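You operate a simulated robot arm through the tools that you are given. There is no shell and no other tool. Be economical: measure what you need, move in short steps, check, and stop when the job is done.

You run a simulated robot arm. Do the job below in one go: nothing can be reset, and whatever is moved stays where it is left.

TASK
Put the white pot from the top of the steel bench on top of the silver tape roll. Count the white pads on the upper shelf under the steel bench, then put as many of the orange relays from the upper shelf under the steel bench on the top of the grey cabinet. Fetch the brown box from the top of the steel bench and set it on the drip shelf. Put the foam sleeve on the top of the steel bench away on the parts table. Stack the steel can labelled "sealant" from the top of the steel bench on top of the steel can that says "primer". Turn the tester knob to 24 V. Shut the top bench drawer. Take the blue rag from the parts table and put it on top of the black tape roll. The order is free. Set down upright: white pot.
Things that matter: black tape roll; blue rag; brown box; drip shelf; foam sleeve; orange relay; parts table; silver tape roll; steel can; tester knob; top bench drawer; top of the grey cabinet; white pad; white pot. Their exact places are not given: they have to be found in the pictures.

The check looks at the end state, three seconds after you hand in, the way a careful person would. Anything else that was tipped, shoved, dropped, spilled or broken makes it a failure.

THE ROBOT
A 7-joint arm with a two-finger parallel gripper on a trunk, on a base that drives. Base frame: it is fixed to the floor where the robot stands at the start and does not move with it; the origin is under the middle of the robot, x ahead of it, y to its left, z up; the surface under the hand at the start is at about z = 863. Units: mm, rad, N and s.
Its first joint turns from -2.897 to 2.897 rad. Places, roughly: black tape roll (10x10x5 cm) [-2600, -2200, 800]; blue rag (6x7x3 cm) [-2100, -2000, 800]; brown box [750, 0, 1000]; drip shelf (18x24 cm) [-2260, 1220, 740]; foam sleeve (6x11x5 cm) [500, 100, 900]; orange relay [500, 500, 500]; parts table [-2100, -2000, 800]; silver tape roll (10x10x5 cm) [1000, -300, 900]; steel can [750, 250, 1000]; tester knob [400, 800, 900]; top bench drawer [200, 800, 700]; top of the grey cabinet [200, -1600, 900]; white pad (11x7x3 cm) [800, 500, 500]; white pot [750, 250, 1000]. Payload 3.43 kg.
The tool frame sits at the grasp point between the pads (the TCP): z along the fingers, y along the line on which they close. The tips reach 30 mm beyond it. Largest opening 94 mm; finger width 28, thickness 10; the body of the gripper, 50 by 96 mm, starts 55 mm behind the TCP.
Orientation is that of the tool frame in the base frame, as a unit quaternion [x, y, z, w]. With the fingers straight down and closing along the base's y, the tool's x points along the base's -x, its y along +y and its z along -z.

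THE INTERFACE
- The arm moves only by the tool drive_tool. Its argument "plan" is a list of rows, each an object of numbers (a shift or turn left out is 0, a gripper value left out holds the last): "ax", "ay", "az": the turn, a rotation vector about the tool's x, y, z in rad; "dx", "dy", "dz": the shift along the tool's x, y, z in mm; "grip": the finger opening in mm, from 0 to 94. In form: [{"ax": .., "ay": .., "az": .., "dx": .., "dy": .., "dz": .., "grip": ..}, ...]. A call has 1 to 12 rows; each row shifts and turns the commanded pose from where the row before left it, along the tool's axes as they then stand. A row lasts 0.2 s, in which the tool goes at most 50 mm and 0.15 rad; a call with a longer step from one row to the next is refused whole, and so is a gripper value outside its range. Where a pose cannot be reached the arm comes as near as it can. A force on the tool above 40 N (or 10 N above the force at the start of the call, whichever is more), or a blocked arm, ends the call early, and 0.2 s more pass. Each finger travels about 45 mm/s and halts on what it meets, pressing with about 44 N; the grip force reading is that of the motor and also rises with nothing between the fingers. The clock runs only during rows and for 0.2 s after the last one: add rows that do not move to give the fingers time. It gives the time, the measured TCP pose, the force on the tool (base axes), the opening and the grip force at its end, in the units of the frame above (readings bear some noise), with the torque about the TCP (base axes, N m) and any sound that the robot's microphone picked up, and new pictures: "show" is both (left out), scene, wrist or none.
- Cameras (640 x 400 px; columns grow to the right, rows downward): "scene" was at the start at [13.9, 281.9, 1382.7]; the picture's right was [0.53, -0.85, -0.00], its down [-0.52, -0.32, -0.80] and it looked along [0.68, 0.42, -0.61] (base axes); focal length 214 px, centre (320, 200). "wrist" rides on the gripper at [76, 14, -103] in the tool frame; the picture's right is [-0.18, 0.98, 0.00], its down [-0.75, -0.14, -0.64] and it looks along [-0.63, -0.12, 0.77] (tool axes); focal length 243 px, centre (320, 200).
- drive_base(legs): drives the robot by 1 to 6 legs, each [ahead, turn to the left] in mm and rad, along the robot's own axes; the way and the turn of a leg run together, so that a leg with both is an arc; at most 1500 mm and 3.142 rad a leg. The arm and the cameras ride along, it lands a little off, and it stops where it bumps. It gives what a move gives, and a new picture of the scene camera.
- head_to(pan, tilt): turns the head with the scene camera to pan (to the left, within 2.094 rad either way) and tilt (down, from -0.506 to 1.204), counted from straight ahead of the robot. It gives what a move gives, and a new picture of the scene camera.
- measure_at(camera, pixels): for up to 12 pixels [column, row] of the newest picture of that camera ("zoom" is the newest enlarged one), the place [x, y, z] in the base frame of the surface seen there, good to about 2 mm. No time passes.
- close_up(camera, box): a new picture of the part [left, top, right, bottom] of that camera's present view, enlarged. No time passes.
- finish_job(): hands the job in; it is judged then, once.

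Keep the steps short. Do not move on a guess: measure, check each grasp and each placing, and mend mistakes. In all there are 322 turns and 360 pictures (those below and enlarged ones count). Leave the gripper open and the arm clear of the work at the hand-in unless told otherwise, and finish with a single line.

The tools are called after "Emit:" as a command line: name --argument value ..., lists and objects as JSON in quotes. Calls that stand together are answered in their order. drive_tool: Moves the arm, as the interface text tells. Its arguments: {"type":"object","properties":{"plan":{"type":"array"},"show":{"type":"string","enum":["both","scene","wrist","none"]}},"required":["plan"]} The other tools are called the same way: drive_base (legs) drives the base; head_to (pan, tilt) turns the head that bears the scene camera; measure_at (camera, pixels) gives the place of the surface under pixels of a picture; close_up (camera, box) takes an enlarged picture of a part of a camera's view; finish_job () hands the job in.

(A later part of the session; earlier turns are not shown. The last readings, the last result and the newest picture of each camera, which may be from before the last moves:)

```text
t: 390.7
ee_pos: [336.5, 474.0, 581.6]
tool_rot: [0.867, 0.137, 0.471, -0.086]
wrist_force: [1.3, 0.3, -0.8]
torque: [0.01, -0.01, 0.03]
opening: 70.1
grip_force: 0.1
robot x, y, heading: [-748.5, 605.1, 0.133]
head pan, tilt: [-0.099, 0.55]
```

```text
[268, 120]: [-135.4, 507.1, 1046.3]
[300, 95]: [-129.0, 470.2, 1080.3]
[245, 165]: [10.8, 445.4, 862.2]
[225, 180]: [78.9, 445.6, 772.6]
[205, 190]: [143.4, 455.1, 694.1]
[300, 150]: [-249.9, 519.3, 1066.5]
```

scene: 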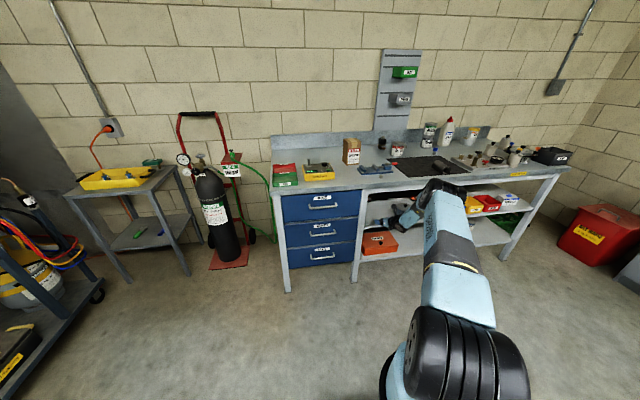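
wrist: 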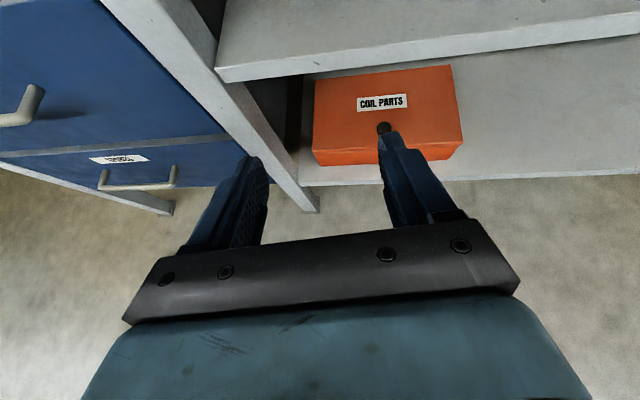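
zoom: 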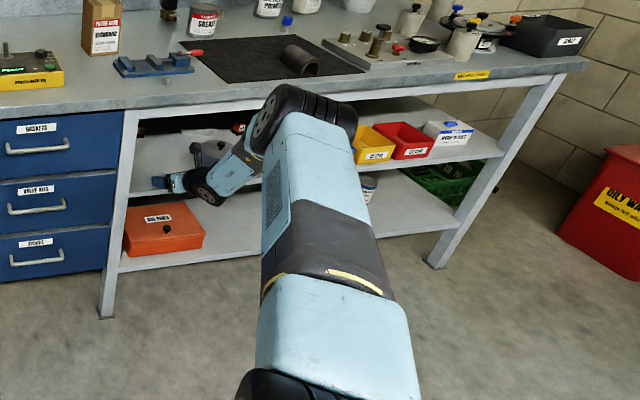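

Emit:
drive_tool --plan '[{"dx": 19.4, "dy": 10, "dz": 29.8}, {"dx": 19.4, "dy": 10, "dz": 29.8}, {"dx": 19.2, "dy": 10, "dz": 29.8}, {}]' --show "both"

Emit:
close_up --camera "scene" --box '[340, 140, 560, 320]'

```text
t: 391.6
ee_pos: [429.3, 479.1, 563.1]
tool_rot: [0.876, 0.143, 0.452, -0.085]
wrist_force: [-14.8, -2.5, 18.9]
torque: [-0.66, -0.1, -0.55]
opening: 68.9
grip_force: 0.0
out of reach, approached as far as the arm can: row 3
robot x, y, heading: [-751.7, 604.6, 0.131]
head pan, tilt: [-0.099, 0.55]
stopped in row 4: the force on the tool passed its limit at 71 N (the readings are from after the stop); the commanded pose is now the measured one
```

scene: 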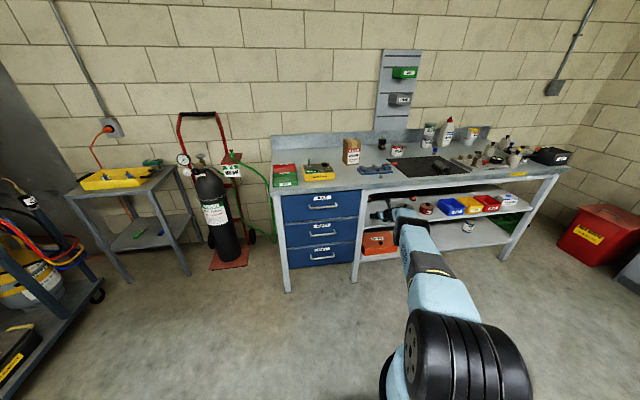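
wrist: 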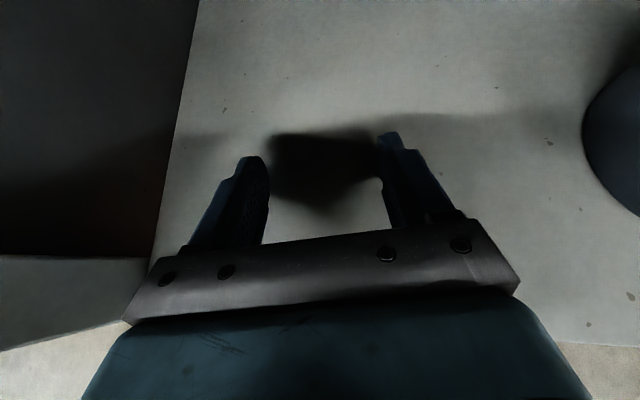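

```text
2.22 times, centred on (450, 230) of scene
```

zoom: 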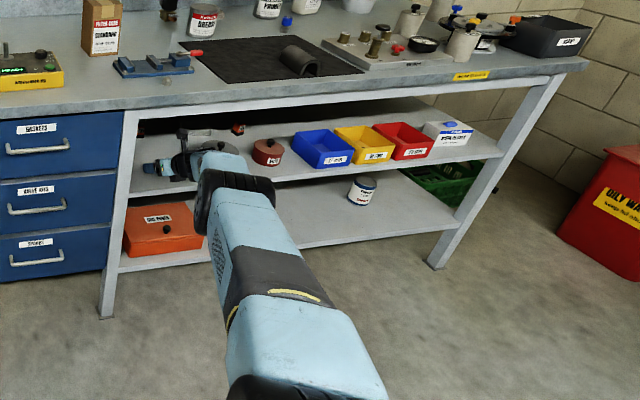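

Emit:
drive_tool --plan '[{"dx": 5, "dz": -3}, {"dx": 6, "dz": -4}, {}]' --show "none"

Emit:
close_up --camera "scene" --box '[340, 140, 560, 320]'

Emit:
measure_at --camera "zoom" --pixels '[[235, 180], [215, 160], [200, 165], [230, 158], [250, 215], [180, 165]]'

```text
t: 392.4
ee_pos: [430.1, 482.2, 572.2]
tool_rot: [0.878, 0.142, 0.45, -0.086]
wrist_force: [-0.1, -0.2, -0.8]
torque: [-0.02, 0.01, -0.03]
opening: 70.0
grip_force: 0.0
robot x, y, heading: [-751.1, 605.8, 0.128]
head pan, tilt: [-0.099, 0.55]
```

```text
2.22 times, centred on (450, 230) of scene
```

zoom: 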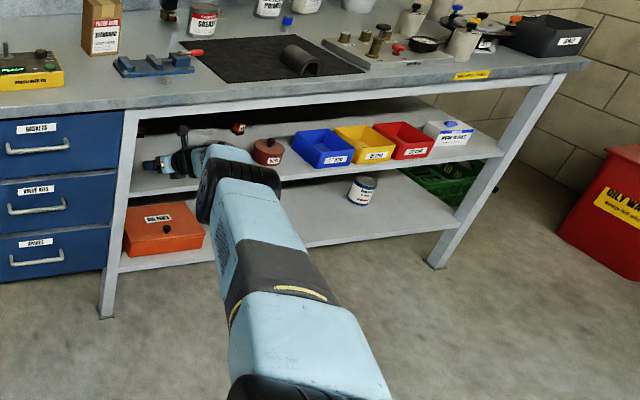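

```text
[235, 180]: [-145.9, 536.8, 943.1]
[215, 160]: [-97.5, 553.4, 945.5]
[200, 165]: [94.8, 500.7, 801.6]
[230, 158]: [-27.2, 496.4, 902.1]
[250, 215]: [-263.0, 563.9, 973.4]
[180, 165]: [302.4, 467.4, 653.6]
```

Emit:
drive_tool --plan '[{"ay": 0.063}, {}]' --show "none"

Emit:
drive_base --legs '[[110, 0]]'

Emit:
close_up --camera "scene" --box '[340, 140, 560, 320]'

Emit:
close_up --camera "wrist" --box '[140, 0, 540, 250]'

```text
t: 393.0
ee_pos: [430.4, 481.7, 572.3]
tool_rot: [0.862, 0.14, 0.478, -0.09]
wrist_force: [-0.4, 0.8, 0.1]
torque: [-0.03, -0.03, 0.01]
opening: 70.0
grip_force: 0.1
robot x, y, heading: [-747.1, 602.7, 0.133]
head pan, tilt: [-0.099, 0.55]
```

```text
t: 394.2
ee_pos: [540.4, 496.1, 572.4]
tool_rot: [0.863, 0.14, 0.477, -0.089]
wrist_force: [-0.2, 0.7, 0.2]
torque: [0.0, 0.02, 0.03]
opening: 70.0
grip_force: 0.0
robot x, y, heading: [-634.2, 617.6, 0.135]
head pan, tilt: [-0.099, 0.55]
```

scene: 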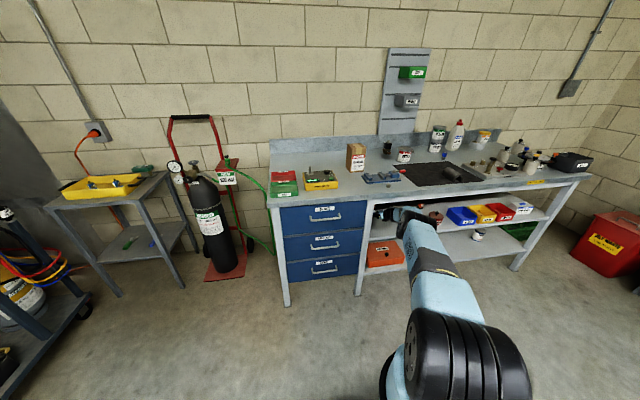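

```text
2.22 times, centred on (450, 230) of scene
```

zoom: 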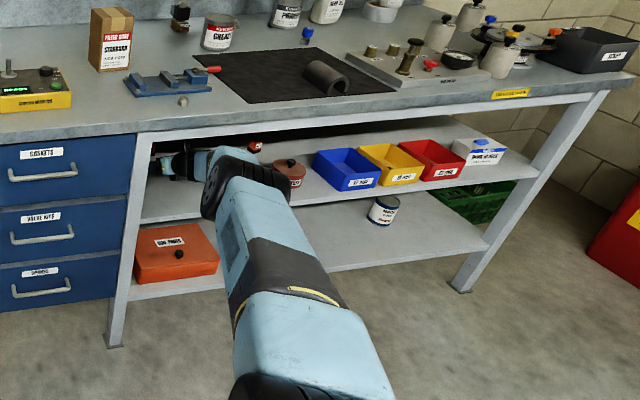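

```text
1.60 times, centred on (340, 125) of wrist
```

zoom: 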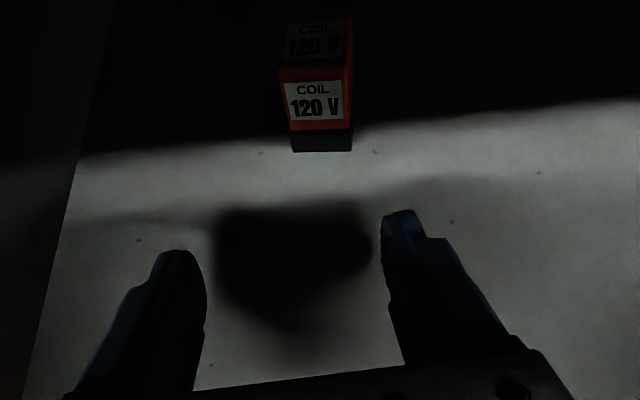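

Emit:
drive_base --legs '[[62, 0]]'

Emit:
close_up --camera "scene" --box '[360, 160, 500, 290]'

Emit:
close_up --camera "wrist" --box '[140, 0, 540, 250]'

```text
t: 395.3
ee_pos: [593.7, 502.7, 563.9]
tool_rot: [0.865, 0.139, 0.474, -0.092]
wrist_force: [-6.3, -2.7, 38.8]
torque: [-1.23, -1.01, -0.22]
opening: 69.9
grip_force: 0.0
robot x, y, heading: [-578.6, 623.2, 0.128]
head pan, tilt: [-0.099, 0.55]
stopped in leg 1: the force on the tool passed its limit at 48 N (the readings are from after the stop); the commanded pose is now the measured one
```

scene: 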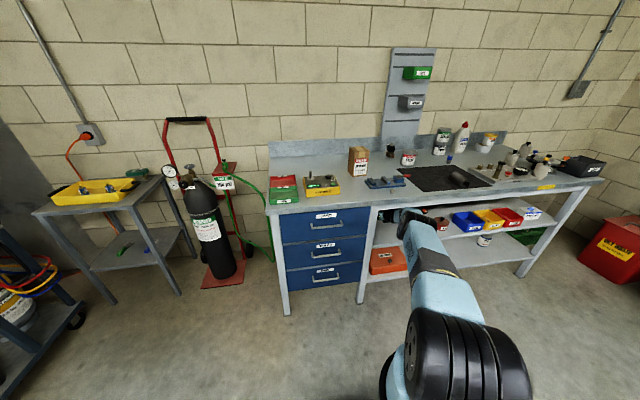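

```text
3.08 times, centred on (430, 225) of scene
```

zoom: 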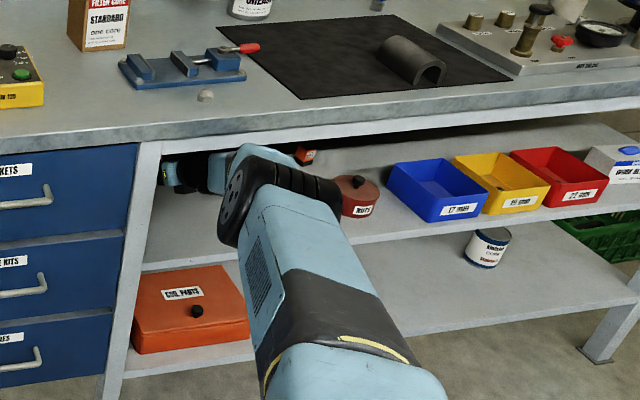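

```text
1.60 times, centred on (340, 125) of wrist
```

zoom: 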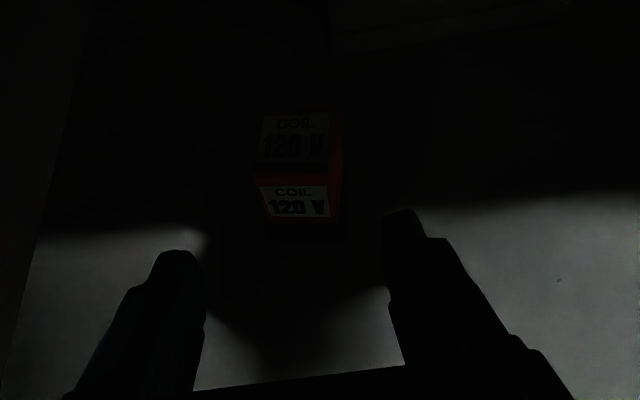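

Emit:
measure_at --camera "zoom" --pixels '[[305, 157], [303, 150], [310, 160], [357, 200], [357, 182]]'

Emit:
drive_base --legs '[[-60, 0]]'

```text
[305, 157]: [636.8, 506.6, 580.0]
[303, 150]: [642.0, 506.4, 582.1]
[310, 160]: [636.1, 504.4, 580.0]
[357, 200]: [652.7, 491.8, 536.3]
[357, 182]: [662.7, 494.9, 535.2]
```

```text
t: 396.3
ee_pos: [534.1, 495.9, 564.5]
tool_rot: [0.865, 0.138, 0.473, -0.091]
wrist_force: [3.9, 0.4, 4.2]
torque: [-0.13, -0.22, 0.13]
opening: 70.7
grip_force: 0.4
robot x, y, heading: [-640.1, 620.0, 0.129]
head pan, tilt: [-0.099, 0.55]
```

scene: 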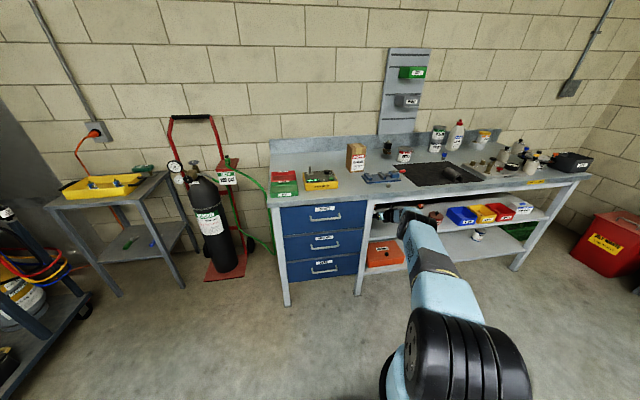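

Emit:
drive_tool --plan '[{"dx": 5, "dz": -3}, {}]' --show "none"

Emit:
close_up --camera "scene" --box '[365, 180, 465, 250]'

```text
t: 396.9
ee_pos: [535.0, 495.2, 568.8]
tool_rot: [0.865, 0.138, 0.474, -0.091]
wrist_force: [0.3, 0.0, 0.4]
torque: [0.03, 0.02, 0.01]
opening: 69.9
grip_force: 0.0
robot x, y, heading: [-639.1, 622.0, 0.129]
head pan, tilt: [-0.099, 0.55]
```

```text
5.71 times, centred on (415, 215) of scene
```

zoom: 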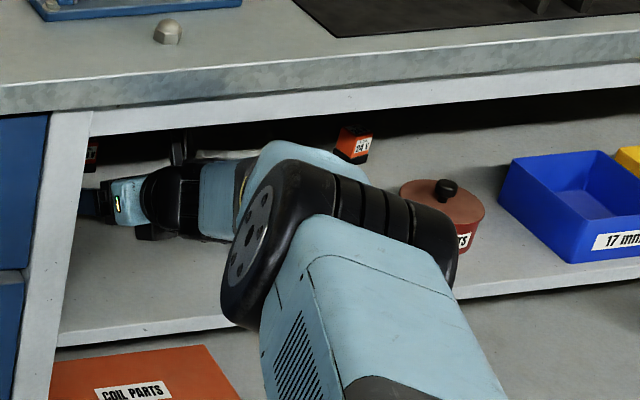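

Emit:
measure_at --camera "zoom" --pixels '[[215, 170], [225, 185], [270, 150], [320, 150], [260, 230], [160, 190], [340, 175], [352, 140], [100, 133], [300, 165], [180, 150], [440, 205]]'

```text
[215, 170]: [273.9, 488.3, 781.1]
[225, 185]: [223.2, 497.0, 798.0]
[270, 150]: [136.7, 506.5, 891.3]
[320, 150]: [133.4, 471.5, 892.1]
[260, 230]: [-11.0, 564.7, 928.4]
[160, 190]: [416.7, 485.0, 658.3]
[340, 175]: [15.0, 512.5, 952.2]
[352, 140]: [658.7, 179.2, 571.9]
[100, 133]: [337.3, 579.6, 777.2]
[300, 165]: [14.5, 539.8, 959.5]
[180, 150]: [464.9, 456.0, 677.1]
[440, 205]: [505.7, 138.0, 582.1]
```

The forearm top touches the bench frame. I'll re-approach with slightly flatter tool and straighter heading from further left. Back out first.

Emit:
drive_base --legs '[[-260, 0]]'

Emit:
drive_tool --plan '[{"ay": 0.052}, {"dx": -1, "dz": 1}, {}]' --show "none"

Emit:
drive_base --legs '[[0, -0.48]]'

```text
t: 398.8
ee_pos: [275.5, 459.0, 569.7]
tool_rot: [0.865, 0.138, 0.473, -0.091]
wrist_force: [-0.2, -0.2, 0.4]
torque: [0.04, -0.01, 0.0]
opening: 70.0
grip_force: 0.1
robot x, y, heading: [-896.0, 587.4, 0.134]
head pan, tilt: [-0.099, 0.55]
```

scene: 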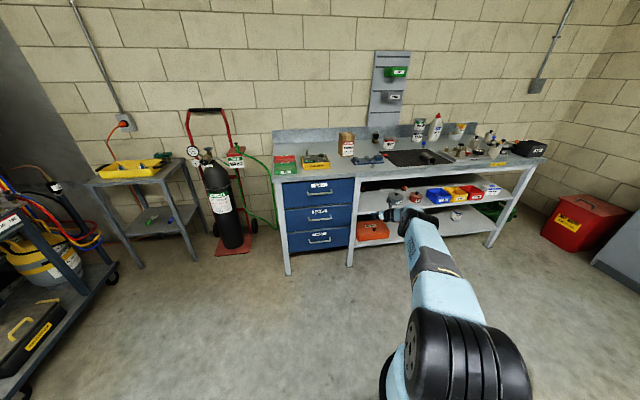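

```text
t: 399.6
ee_pos: [275.7, 457.2, 569.0]
tool_rot: [0.853, 0.135, 0.496, -0.094]
wrist_force: [0.0, -0.4, -0.1]
torque: [0.01, -0.02, 0.03]
opening: 70.0
grip_force: 0.1
robot x, y, heading: [-899.4, 586.0, 0.13]
head pan, tilt: [-0.099, 0.55]
```

```text
t: 401.2
ee_pos: [161.7, 71.8, 569.1]
tool_rot: [0.863, -0.013, 0.504, -0.008]
wrist_force: [-0.5, -0.8, -0.3]
torque: [0.03, -0.02, 0.01]
opening: 69.9
grip_force: 0.1
robot x, y, heading: [-896.2, 611.4, -0.213]
head pan, tilt: [-0.099, 0.55]
stopped in leg 1: the robot was blocked; the commanded pose is now the measured one
```

scene: 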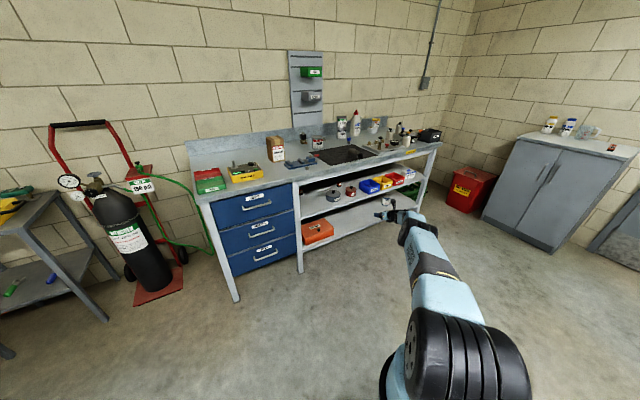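

Emit:
drive_base --legs '[[0, -0.45]]'

Emit:
drive_base --legs '[[-420, 0]]'

Emit:
drive_base --legs '[[0, 0.62]]'

```text
t: 402.7
ee_pos: [-49.8, -215.0, 578.0]
tool_rot: [0.848, -0.146, 0.504, 0.07]
wrist_force: [-0.4, -1.9, 0.8]
torque: [0.03, -0.05, 0.02]
opening: 70.0
grip_force: 0.0
robot x, y, heading: [-885.3, 634.7, -0.518]
head pan, tilt: [-0.099, 0.55]
stopped in leg 1: the robot was blocked; the commanded pose is now the measured one
```

scene: 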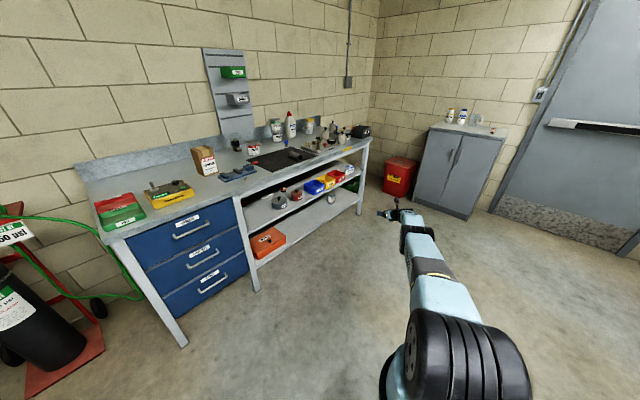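

```text
t: 405.3
ee_pos: [-406.3, 1.5, 577.5]
tool_rot: [0.849, -0.141, 0.504, 0.068]
wrist_force: [0.0, 0.4, -0.3]
torque: [0.04, 0.01, 0.03]
opening: 69.7
grip_force: 0.0
robot x, y, heading: [-1254.3, 842.2, -0.51]
head pan, tilt: [-0.099, 0.55]
```

scene: 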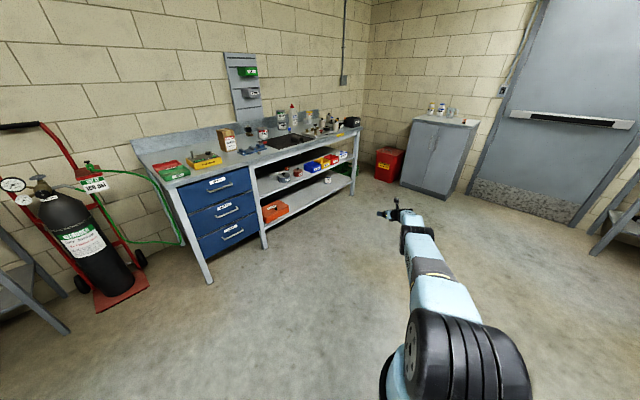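

```text
t: 406.7
ee_pos: [-220.1, 238.6, 578.9]
tool_rot: [0.86, -0.031, 0.509, 0.003]
wrist_force: [0.4, 0.1, -0.3]
torque: [-0.01, -0.02, 0.0]
opening: 70.2
grip_force: 0.1
robot x, y, heading: [-1258.4, 819.7, -0.253]
head pan, tilt: [-0.099, 0.55]
stopped in leg 1: the robot was blocked; the commanded pose is now the measured one
```

scene: 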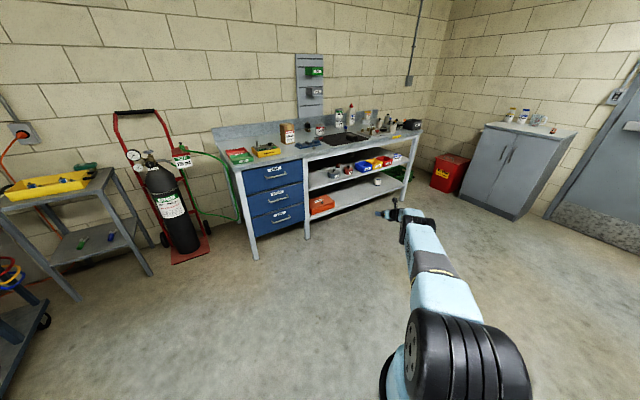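

Emit:
drive_base --legs '[[0, 0.12]]'

Emit:
drive_base --legs '[[0, 0.1]]'

```text
t: 407.7
ee_pos: [-154.2, 367.3, 580.2]
tool_rot: [0.86, 0.022, 0.509, -0.029]
wrist_force: [-0.1, -1.2, 0.0]
torque: [-0.01, 0.0, -0.01]
opening: 70.0
grip_force: 0.1
robot x, y, heading: [-1253.8, 806.0, -0.122]
head pan, tilt: [-0.099, 0.55]
```

scene: 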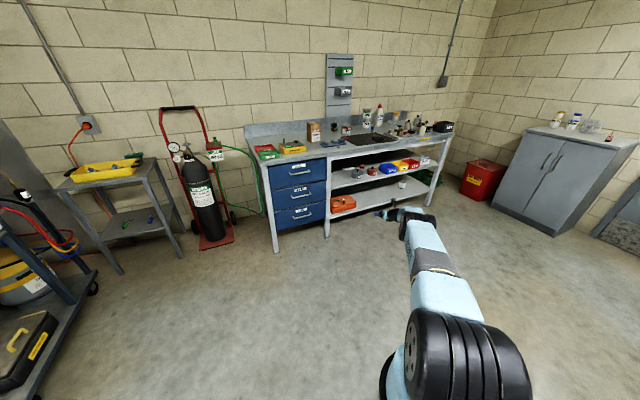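

```text
t: 408.7
ee_pos: [-115.0, 480.4, 580.0]
tool_rot: [0.858, 0.064, 0.506, -0.053]
wrist_force: [-0.4, -0.5, 0.5]
torque: [0.02, 0.02, 0.04]
opening: 69.8
grip_force: 0.0
robot x, y, heading: [-1254.2, 800.9, -0.026]
head pan, tilt: [-0.099, 0.55]
```

scene: 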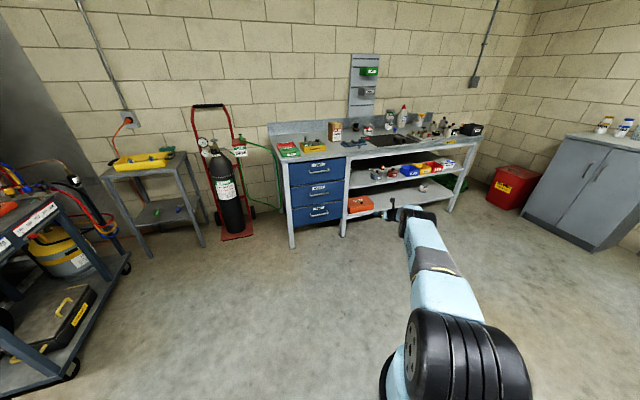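

Emit:
drive_base --legs '[[0, 0.031]]'

Emit:
drive_tool --plan '[{"dx": -9.6, "dz": 5.3}, {}]' --show "none"

Emit:
drive_base --legs '[[420, 0]]'

```text
t: 409.5
ee_pos: [-106.8, 515.4, 581.5]
tool_rot: [0.857, 0.078, 0.506, -0.062]
wrist_force: [0.3, -0.1, -0.3]
torque: [0.02, 0.0, 0.03]
opening: 70.0
grip_force: 0.1
robot x, y, heading: [-1254.3, 800.1, 0.007]
head pan, tilt: [-0.099, 0.55]
```

scene: 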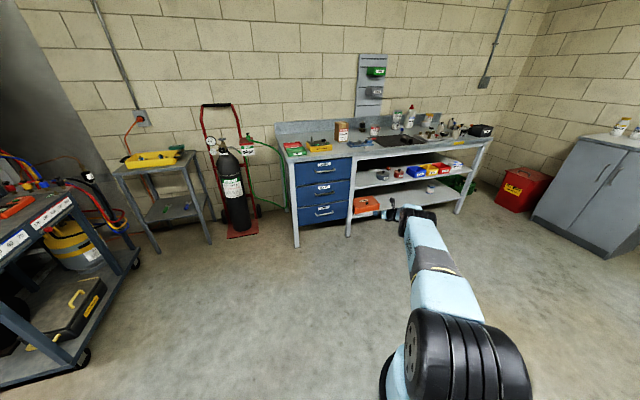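

```text
t: 410.1
ee_pos: [-105.3, 514.8, 571.2]
tool_rot: [0.857, 0.078, 0.505, -0.061]
wrist_force: [0.0, 0.2, 0.0]
torque: [-0.01, 0.01, 0.03]
opening: 69.9
grip_force: 0.0
robot x, y, heading: [-1254.8, 799.3, 0.01]
head pan, tilt: [-0.099, 0.55]
```

```text
t: 412.6
ee_pos: [309.4, 523.4, 571.8]
tool_rot: [0.857, 0.08, 0.506, -0.062]
wrist_force: [-0.8, -0.7, 0.3]
torque: [0.02, 0.0, -0.01]
opening: 69.9
grip_force: 0.0
robot x, y, heading: [-838.6, 801.0, 0.009]
head pan, tilt: [-0.099, 0.55]
```

scene: 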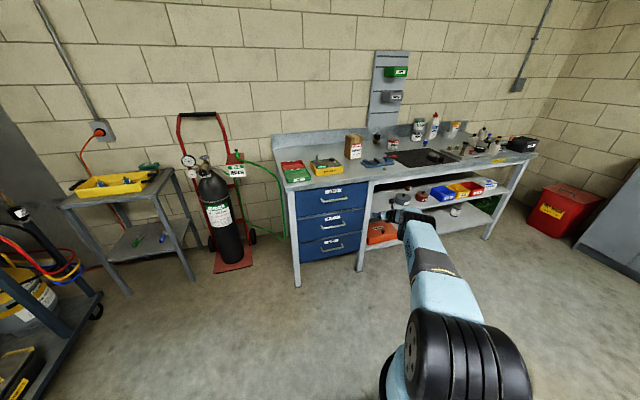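

Emit:
drive_tool --plan '[{"dy": 17}, {}]' --show "wrist"

Emit:
drive_base --legs '[[200, 0]]'

Emit:
close_up --camera "wrist" --box '[140, 0, 540, 250]'

Emit:
close_up --camera "scene" --box '[355, 170, 475, 260]'

```text
t: 413.2
ee_pos: [313.1, 506.9, 572.7]
tool_rot: [0.857, 0.079, 0.506, -0.062]
wrist_force: [-0.5, 0.1, -0.6]
torque: [-0.02, -0.03, 0.03]
opening: 70.1
grip_force: 0.0
robot x, y, heading: [-838.3, 800.4, 0.008]
head pan, tilt: [-0.099, 0.55]
```

wrist: 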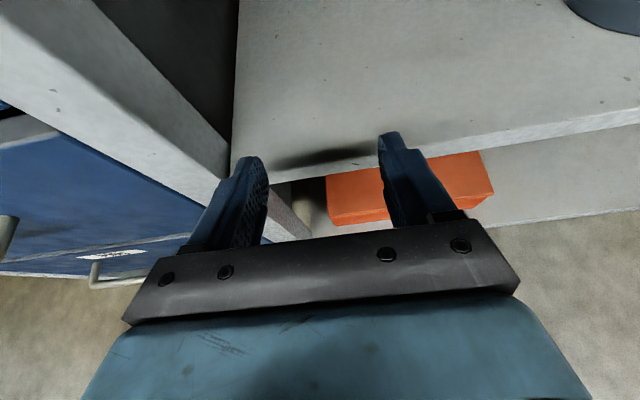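

```text
t: 414.9
ee_pos: [512.1, 511.5, 571.6]
tool_rot: [0.857, 0.08, 0.505, -0.062]
wrist_force: [-0.3, 0.6, 0.5]
torque: [0.0, 0.03, 0.0]
opening: 70.2
grip_force: 0.1
robot x, y, heading: [-643.3, 808.1, 0.015]
head pan, tilt: [-0.099, 0.55]
```

scene: 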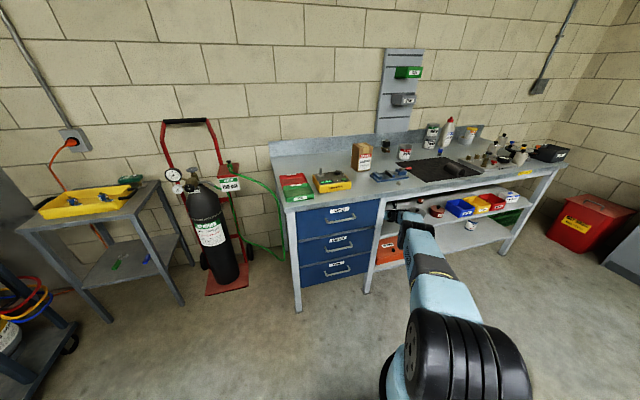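

```text
1.60 times, centred on (340, 125) of wrist
```

zoom: 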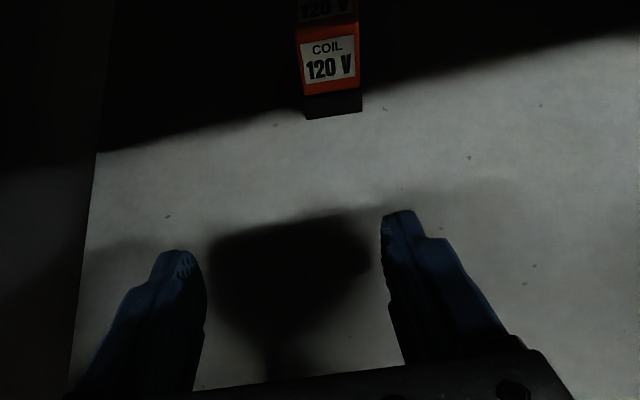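

```text
4.44 times, centred on (415, 215) of scene
```

zoom: 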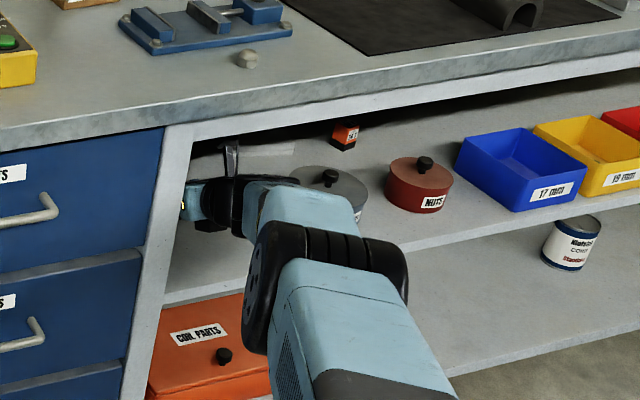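

Emit:
measure_at --camera "zoom" --pixels '[[250, 200], [260, 190], [290, 190], [330, 200], [280, 210], [270, 185], [350, 215]]'

Emit:
drive_tool --plan '[{"dx": -2, "dy": 8, "dz": 1}, {}]' --show "none"

```text
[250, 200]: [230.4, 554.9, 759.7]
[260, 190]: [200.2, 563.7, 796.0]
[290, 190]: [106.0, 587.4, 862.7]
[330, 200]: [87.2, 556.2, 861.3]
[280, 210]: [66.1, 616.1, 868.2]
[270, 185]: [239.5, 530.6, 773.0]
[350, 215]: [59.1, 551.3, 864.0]
```

```text
t: 415.4
ee_pos: [510.6, 510.0, 572.0]
tool_rot: [0.857, 0.081, 0.506, -0.063]
wrist_force: [0.4, -0.2, 0.2]
torque: [0.0, -0.03, -0.02]
opening: 69.8
grip_force: 0.1
out of reach, approached as far as the arm can: row 1
robot x, y, heading: [-644.2, 801.6, 0.013]
head pan, tilt: [-0.099, 0.55]
```

Emit:
drive_base --legs '[[90, -0.008]]'

Emit:
close_up --camera "wrist" --box '[140, 50, 540, 300]'

```text
t: 416.6
ee_pos: [599.8, 501.3, 570.9]
tool_rot: [0.857, 0.076, 0.506, -0.06]
wrist_force: [-0.2, 0.2, 0.2]
torque: [0.04, 0.02, 0.01]
opening: 70.0
grip_force: 0.0
robot x, y, heading: [-552.4, 807.1, 0.002]
head pan, tilt: [-0.099, 0.55]
```

scene: 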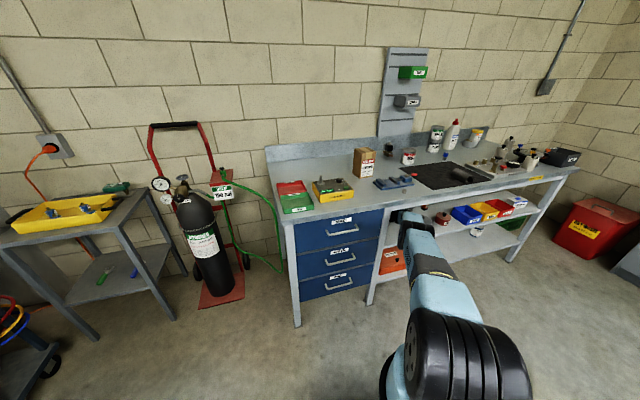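

```text
1.60 times, centred on (340, 175) of wrist
```

zoom: 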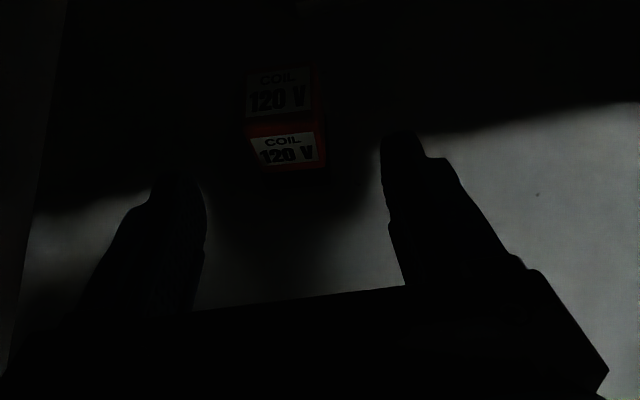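

Emit:
drive_base --legs '[[22, 0]]'

Emit:
close_up --camera "wrist" --box '[140, 50, 540, 300]'

```text
t: 417.4
ee_pos: [618.2, 501.0, 565.5]
tool_rot: [0.859, 0.075, 0.503, -0.062]
wrist_force: [0.7, -0.2, 0.4]
torque: [-0.02, -0.02, 0.03]
opening: 69.8
grip_force: 0.0
robot x, y, heading: [-529.2, 807.6, 0.004]
head pan, tilt: [-0.099, 0.55]
```

scene: 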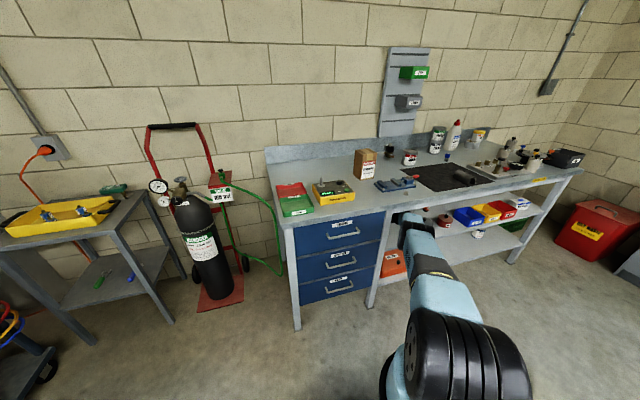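

```text
1.60 times, centred on (340, 175) of wrist
```

zoom: 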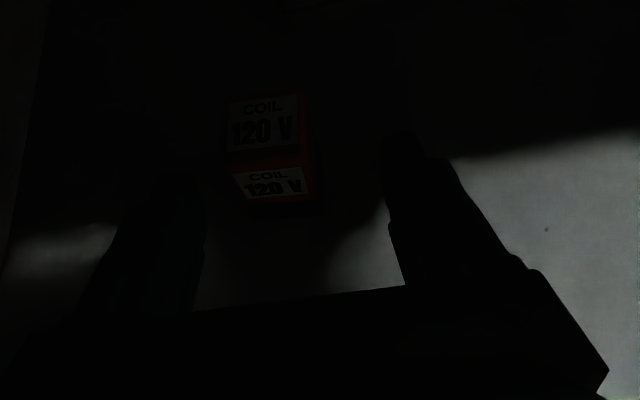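

Relay is between the fingertips. Close.

Emit:
drive_tool --plan '[{"grip": 40}, {"grip": 15}, {"grip": 15}, {"grip": 15}, {"grip": 15}, {}]' --show "wrist"

```text
t: 418.8
ee_pos: [617.0, 500.4, 564.3]
tool_rot: [0.859, 0.075, 0.502, -0.062]
wrist_force: [-1.5, -0.3, 2.2]
torque: [-0.04, -0.06, -0.05]
opening: 28.0
grip_force: 43.5
robot x, y, heading: [-529.4, 803.6, 0.004]
head pan, tilt: [-0.099, 0.55]
```

wrist: 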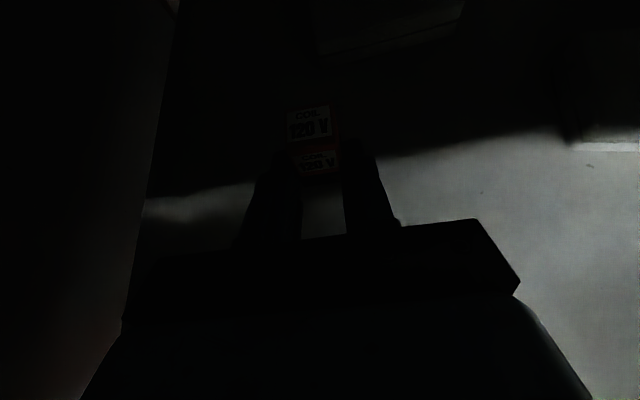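

Gripped (28 mm). Back the base 30 mm to clear the frame, then lift.

Emit:
drive_base --legs '[[-30, 0]]'

Emit:
drive_tool --plan '[{"dx": 5, "dz": -3}, {"dx": 5, "dz": -3}, {}]' --show "wrist"

```text
t: 419.6
ee_pos: [587.5, 501.5, 564.4]
tool_rot: [0.859, 0.076, 0.502, -0.062]
wrist_force: [0.7, 0.1, -1.3]
torque: [0.04, 0.02, 0.02]
opening: 28.0
grip_force: 43.8
robot x, y, heading: [-562.9, 805.6, 0.001]
head pan, tilt: [-0.099, 0.55]
```

scene: 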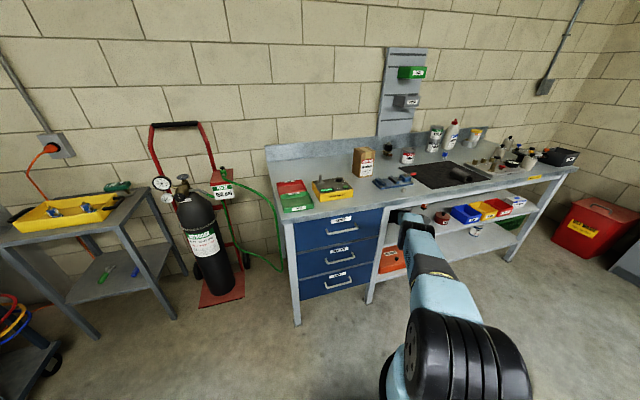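

```text
t: 420.4
ee_pos: [586.5, 500.7, 576.4]
tool_rot: [0.859, 0.075, 0.502, -0.062]
wrist_force: [-1.0, -0.2, -0.3]
torque: [0.0, 0.01, 0.02]
opening: 28.0
grip_force: 44.3
robot x, y, heading: [-559.1, 805.8, -0.0]
head pan, tilt: [-0.099, 0.55]
```

wrist: 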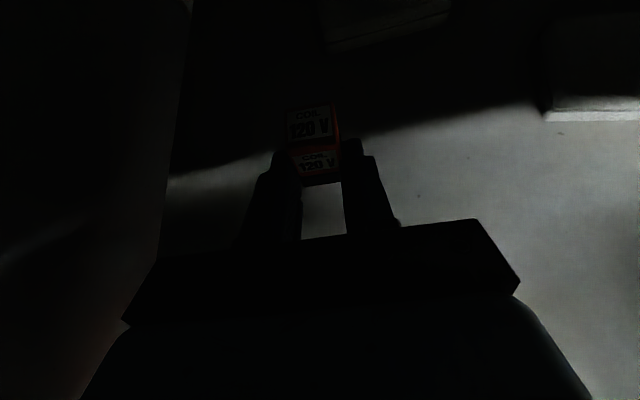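

Emit:
drive_base --legs '[[-450, 0]]'

Emit:
close_up --camera "wrist" --box '[200, 60, 440, 260]'

```text
t: 423.1
ee_pos: [135.4, 497.9, 577.1]
tool_rot: [0.859, 0.074, 0.503, -0.061]
wrist_force: [0.6, -0.3, -1.4]
torque: [0.01, 0.03, 0.01]
opening: 27.9
grip_force: 44.1
robot x, y, heading: [-1012.0, 806.5, 0.004]
head pan, tilt: [-0.099, 0.55]
```

scene: 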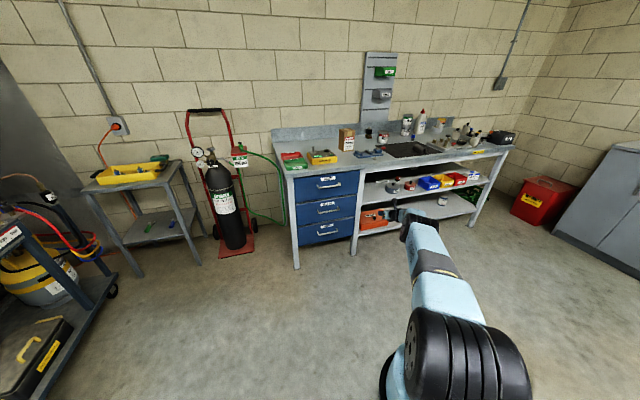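

```text
2.00 times, centred on (320, 160) of wrist
```

zoom: 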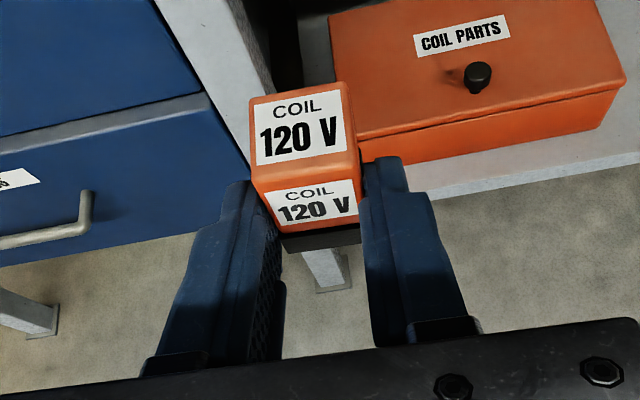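

Look again at the right side of the shelf for pads.

Emit:
close_up --camera "scene" --box '[360, 150, 440, 200]'

Emit:
close_up --camera "scene" --box '[415, 145, 495, 195]'

```text
8.00 times, centred on (400, 175) of scene
```

zoom: 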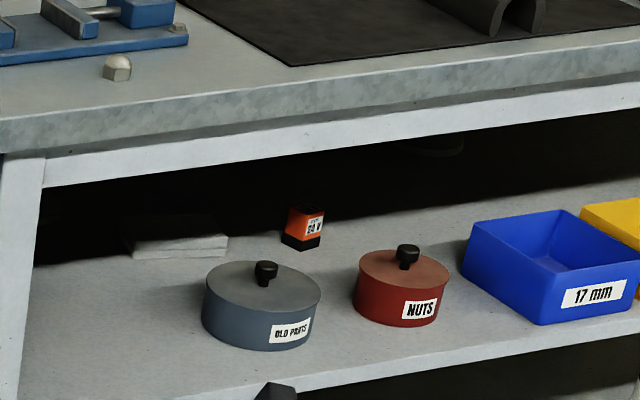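

```text
8.00 times, centred on (455, 170) of scene
```

zoom: 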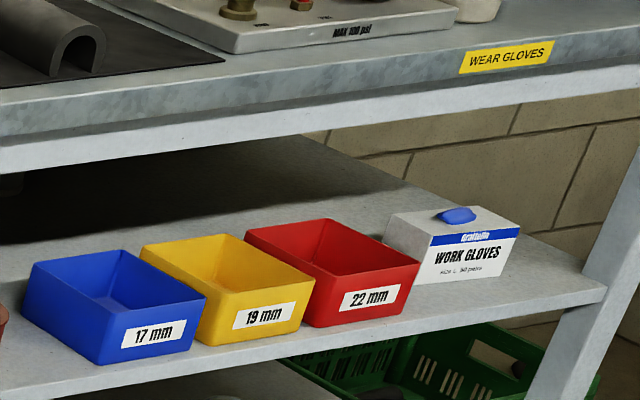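

No further pads visible: the count is two. Retract the arm with relay 2: up, then back.

Emit:
drive_tool --plan '[{"dx": -10, "dz": -18}, {"dx": -10, "dz": -18}, {"dx": 26, "dz": -36}, {"dx": 26, "dz": -36}, {"dx": 26, "dz": -36}, {"dx": 26, "dz": -36}, {"dx": 26, "dz": -36}, {"dx": 26, "dz": -36}, {"dx": 26, "dz": -36}, {"dx": 26, "dz": -36}, {}]' --show "scene"

```text
t: 425.6
ee_pos: [-49.6, 450.9, 898.3]
tool_rot: [0.859, 0.073, 0.503, -0.061]
wrist_force: [0.3, 0.0, -1.2]
torque: [0.03, 0.0, 0.01]
opening: 28.0
grip_force: 43.9
robot x, y, heading: [-1009.2, 804.5, -0.003]
head pan, tilt: [-0.099, 0.55]
```

scene: 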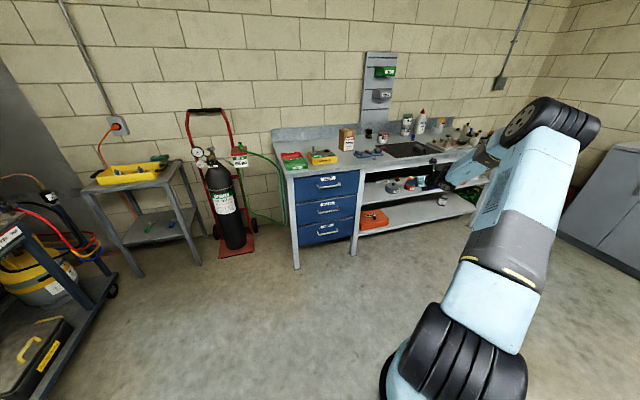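

Emit:
drive_tool --plan '[{"dx": -11, "dy": -6.3, "dz": -44.9}, {"dx": -11, "dy": -6.3, "dz": -44.9}, {"dx": -11, "dy": -6.3, "dz": -44.9}, {"dx": -11, "dy": -6.3, "dz": -44.9}, {"dx": -11, "dy": -6.3, "dz": -44.9}, {"dx": -11, "dy": -6.3, "dz": -44.9}, {"dx": -11, "dy": -6.3, "dz": -44.9}, {"dx": -11, "dy": -6.3, "dz": -44.9}, {"dx": -11, "dy": -6.3, "dz": -44.9}, {"dx": -11, "dy": -6.3, "dz": -44.9}, {"dx": -11, "dy": -6.3, "dz": -44.9}]' --show "scene"

```text
t: 427.9
ee_pos: [-544.5, 421.9, 1037.2]
tool_rot: [0.859, 0.076, 0.503, -0.063]
wrist_force: [-0.2, 0.0, -0.6]
torque: [0.02, 0.03, 0.01]
opening: 27.7
grip_force: 43.8
robot x, y, heading: [-1009.4, 803.0, -0.0]
head pan, tilt: [-0.099, 0.55]
```

scene: 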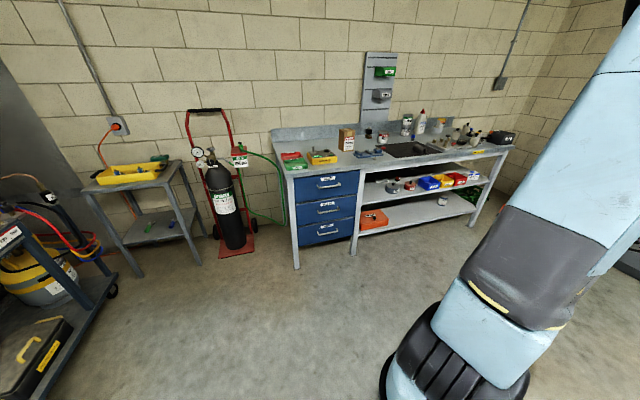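

Emit:
drive_base --legs '[[0, -0.45]]'

Emit:
drive_base --legs '[[0, -0.45]]'

```text
t: 429.8
ee_pos: [-759.2, 256.5, 1037.9]
tool_rot: [0.854, -0.119, 0.504, 0.053]
wrist_force: [0.0, 0.2, -0.4]
torque: [-0.01, 0.0, 0.03]
opening: 27.9
grip_force: 44.0
robot x, y, heading: [-999.8, 828.2, -0.451]
head pan, tilt: [-0.099, 0.55]
```

scene: 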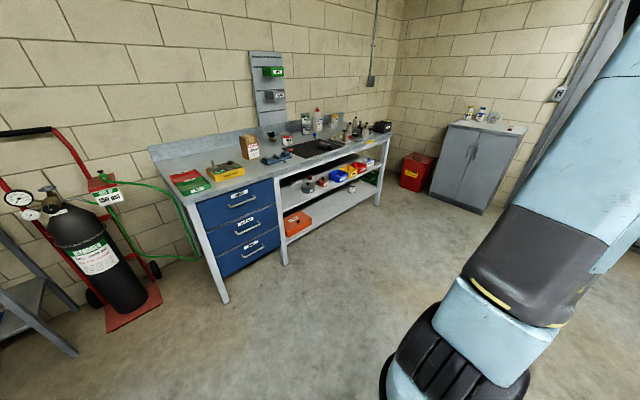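

```text
t: 431.7
ee_pos: [-1034.2, 206.6, 1036.9]
tool_rot: [0.805, -0.309, 0.479, 0.165]
wrist_force: [-0.4, 0.4, -1.3]
torque: [0.01, 0.0, 0.01]
opening: 27.9
grip_force: 44.2
robot x, y, heading: [-978.9, 842.0, -0.91]
head pan, tilt: [-0.099, 0.55]
```

scene: 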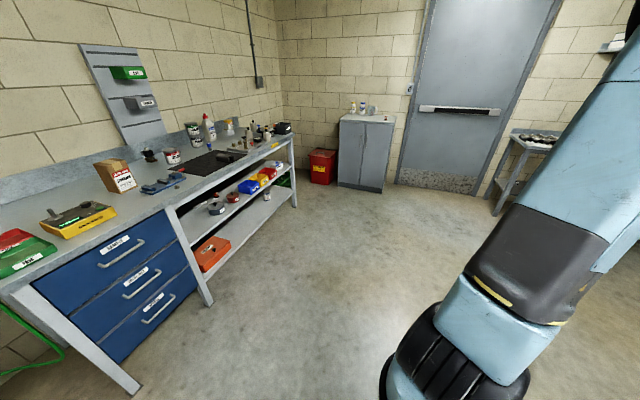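

Emit:
drive_base --legs '[[1450, -0.02], [350, 0]]'

Emit:
drive_base --legs '[[0, -0.43]]'

```text
t: 440.9
ee_pos: [39.6, -1238.7, 1037.8]
tool_rot: [0.8, -0.32, 0.477, 0.172]
wrist_force: [0.1, -0.2, 0.5]
torque: [0.01, 0.06, 0.0]
opening: 28.1
grip_force: 44.4
robot x, y, heading: [110.7, -608.9, -0.934]
head pan, tilt: [-0.099, 0.55]
```

scene: 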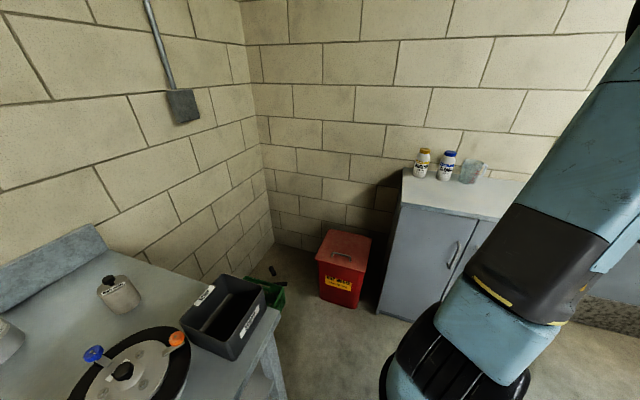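

```text
t: 442.8
ee_pos: [-220.3, -1150.3, 1038.6]
tool_rot: [0.712, -0.486, 0.428, 0.271]
wrist_force: [-0.2, 0.0, -0.9]
torque: [0.01, 0.02, 0.0]
opening: 28.0
grip_force: 44.3
robot x, y, heading: [133.8, -602.4, -1.364]
head pan, tilt: [-0.099, 0.55]
```

scene: 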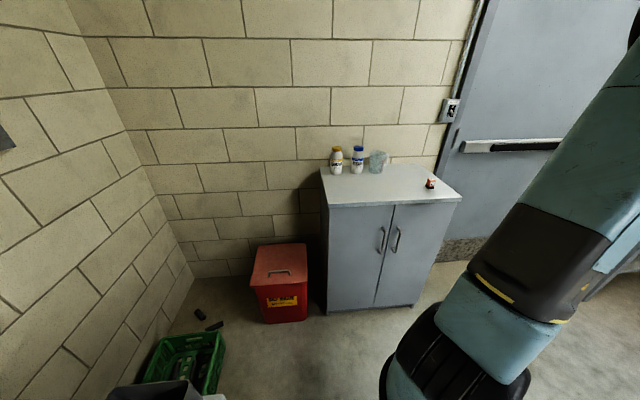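

Emit:
drive_tool --plan '[{"dx": 8.7, "dy": -18.6, "dz": 38.3}, {"dx": 8.7, "dy": -18.6, "dz": 38.3}, {"dx": 8.7, "dy": -18.6, "dz": 38.3}, {"dx": 8.7, "dy": -18.6, "dz": 38.3}, {"dx": 8.7, "dy": -18.6, "dz": 38.3}, {"dx": 8.7, "dy": -18.6, "dz": 38.3}, {}]' --show "both"

```text
t: 444.4
ee_pos: [-28.4, -1316.3, 978.5]
tool_rot: [0.712, -0.485, 0.429, 0.271]
wrist_force: [-0.4, -0.1, -1.7]
torque: [0.02, -0.01, -0.01]
opening: 27.8
grip_force: 43.9
robot x, y, heading: [130.1, -599.2, -1.363]
head pan, tilt: [-0.099, 0.55]
```

scene: 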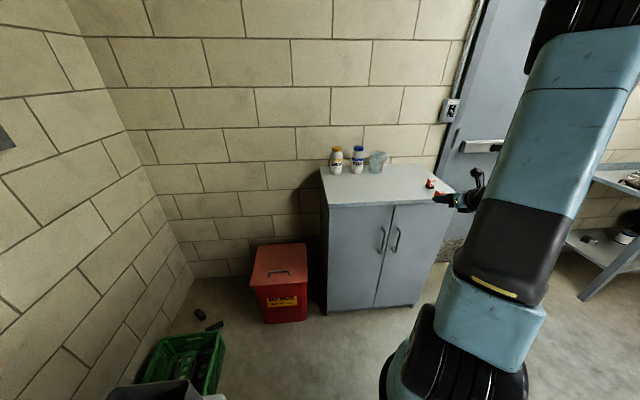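
wrist: 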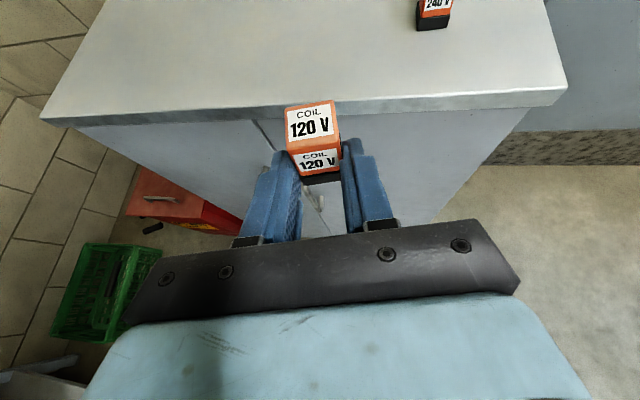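

Emit:
drive_tool --plan '[{"dx": 12.8, "dz": 38.6}, {"dx": 12.8, "dz": 38.6}, {"dx": 12.8, "dz": 38.6}, {"dx": 12.8, "dz": 38.6}, {"dx": 12.8, "dz": 38.6}, {}]' --show "wrist"

```text
t: 445.8
ee_pos: [49.6, -1500.5, 938.7]
tool_rot: [0.712, -0.486, 0.428, 0.271]
wrist_force: [0.5, 0.4, -0.6]
torque: [0.02, 0.0, -0.02]
opening: 28.0
grip_force: 43.6
robot x, y, heading: [137.9, -600.1, -1.369]
head pan, tilt: [-0.099, 0.55]
```

wrist: 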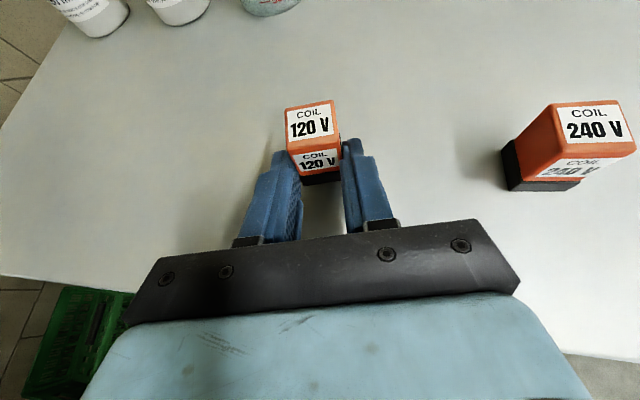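

Emit:
drive_tool --plan '[{"dx": -3.5, "dz": 1.9}, {"dx": -2.6, "dz": 1.5}, {"dx": -1.7, "dz": 1}, {}]' --show "none"

```text
t: 446.8
ee_pos: [49.6, -1499.1, 930.5]
tool_rot: [0.713, -0.485, 0.428, 0.27]
wrist_force: [0.3, 0.5, 2.0]
torque: [-0.01, 0.01, -0.02]
opening: 27.8
grip_force: 44.1
robot x, y, heading: [136.3, -595.1, -1.363]
head pan, tilt: [-0.099, 0.55]
```

Light contact. Release and back out.

Emit:
drive_tool --plan '[{"dx": -0.8, "dz": 0.4}, {}, {"grip": 32}, {"grip": 40}, {"grip": 52}, {"grip": 52}, {"dx": 3, "dz": -25}, {"dz": -40}, {"dz": -40}, {}]' --show "wrist"

```text
t: 448.9
ee_pos: [12.5, -1416.4, 983.8]
tool_rot: [0.713, -0.485, 0.428, 0.27]
wrist_force: [0.0, -0.1, 0.4]
torque: [-0.02, 0.03, 0.02]
opening: 52.1
grip_force: 0.1
robot x, y, heading: [133.8, -601.2, -1.368]
head pan, tilt: [-0.099, 0.55]
```

wrist: 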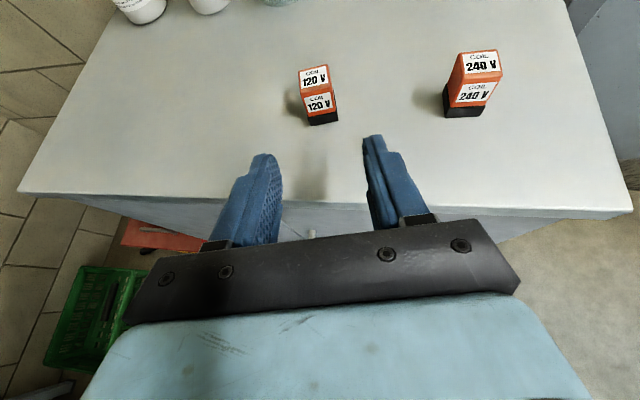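

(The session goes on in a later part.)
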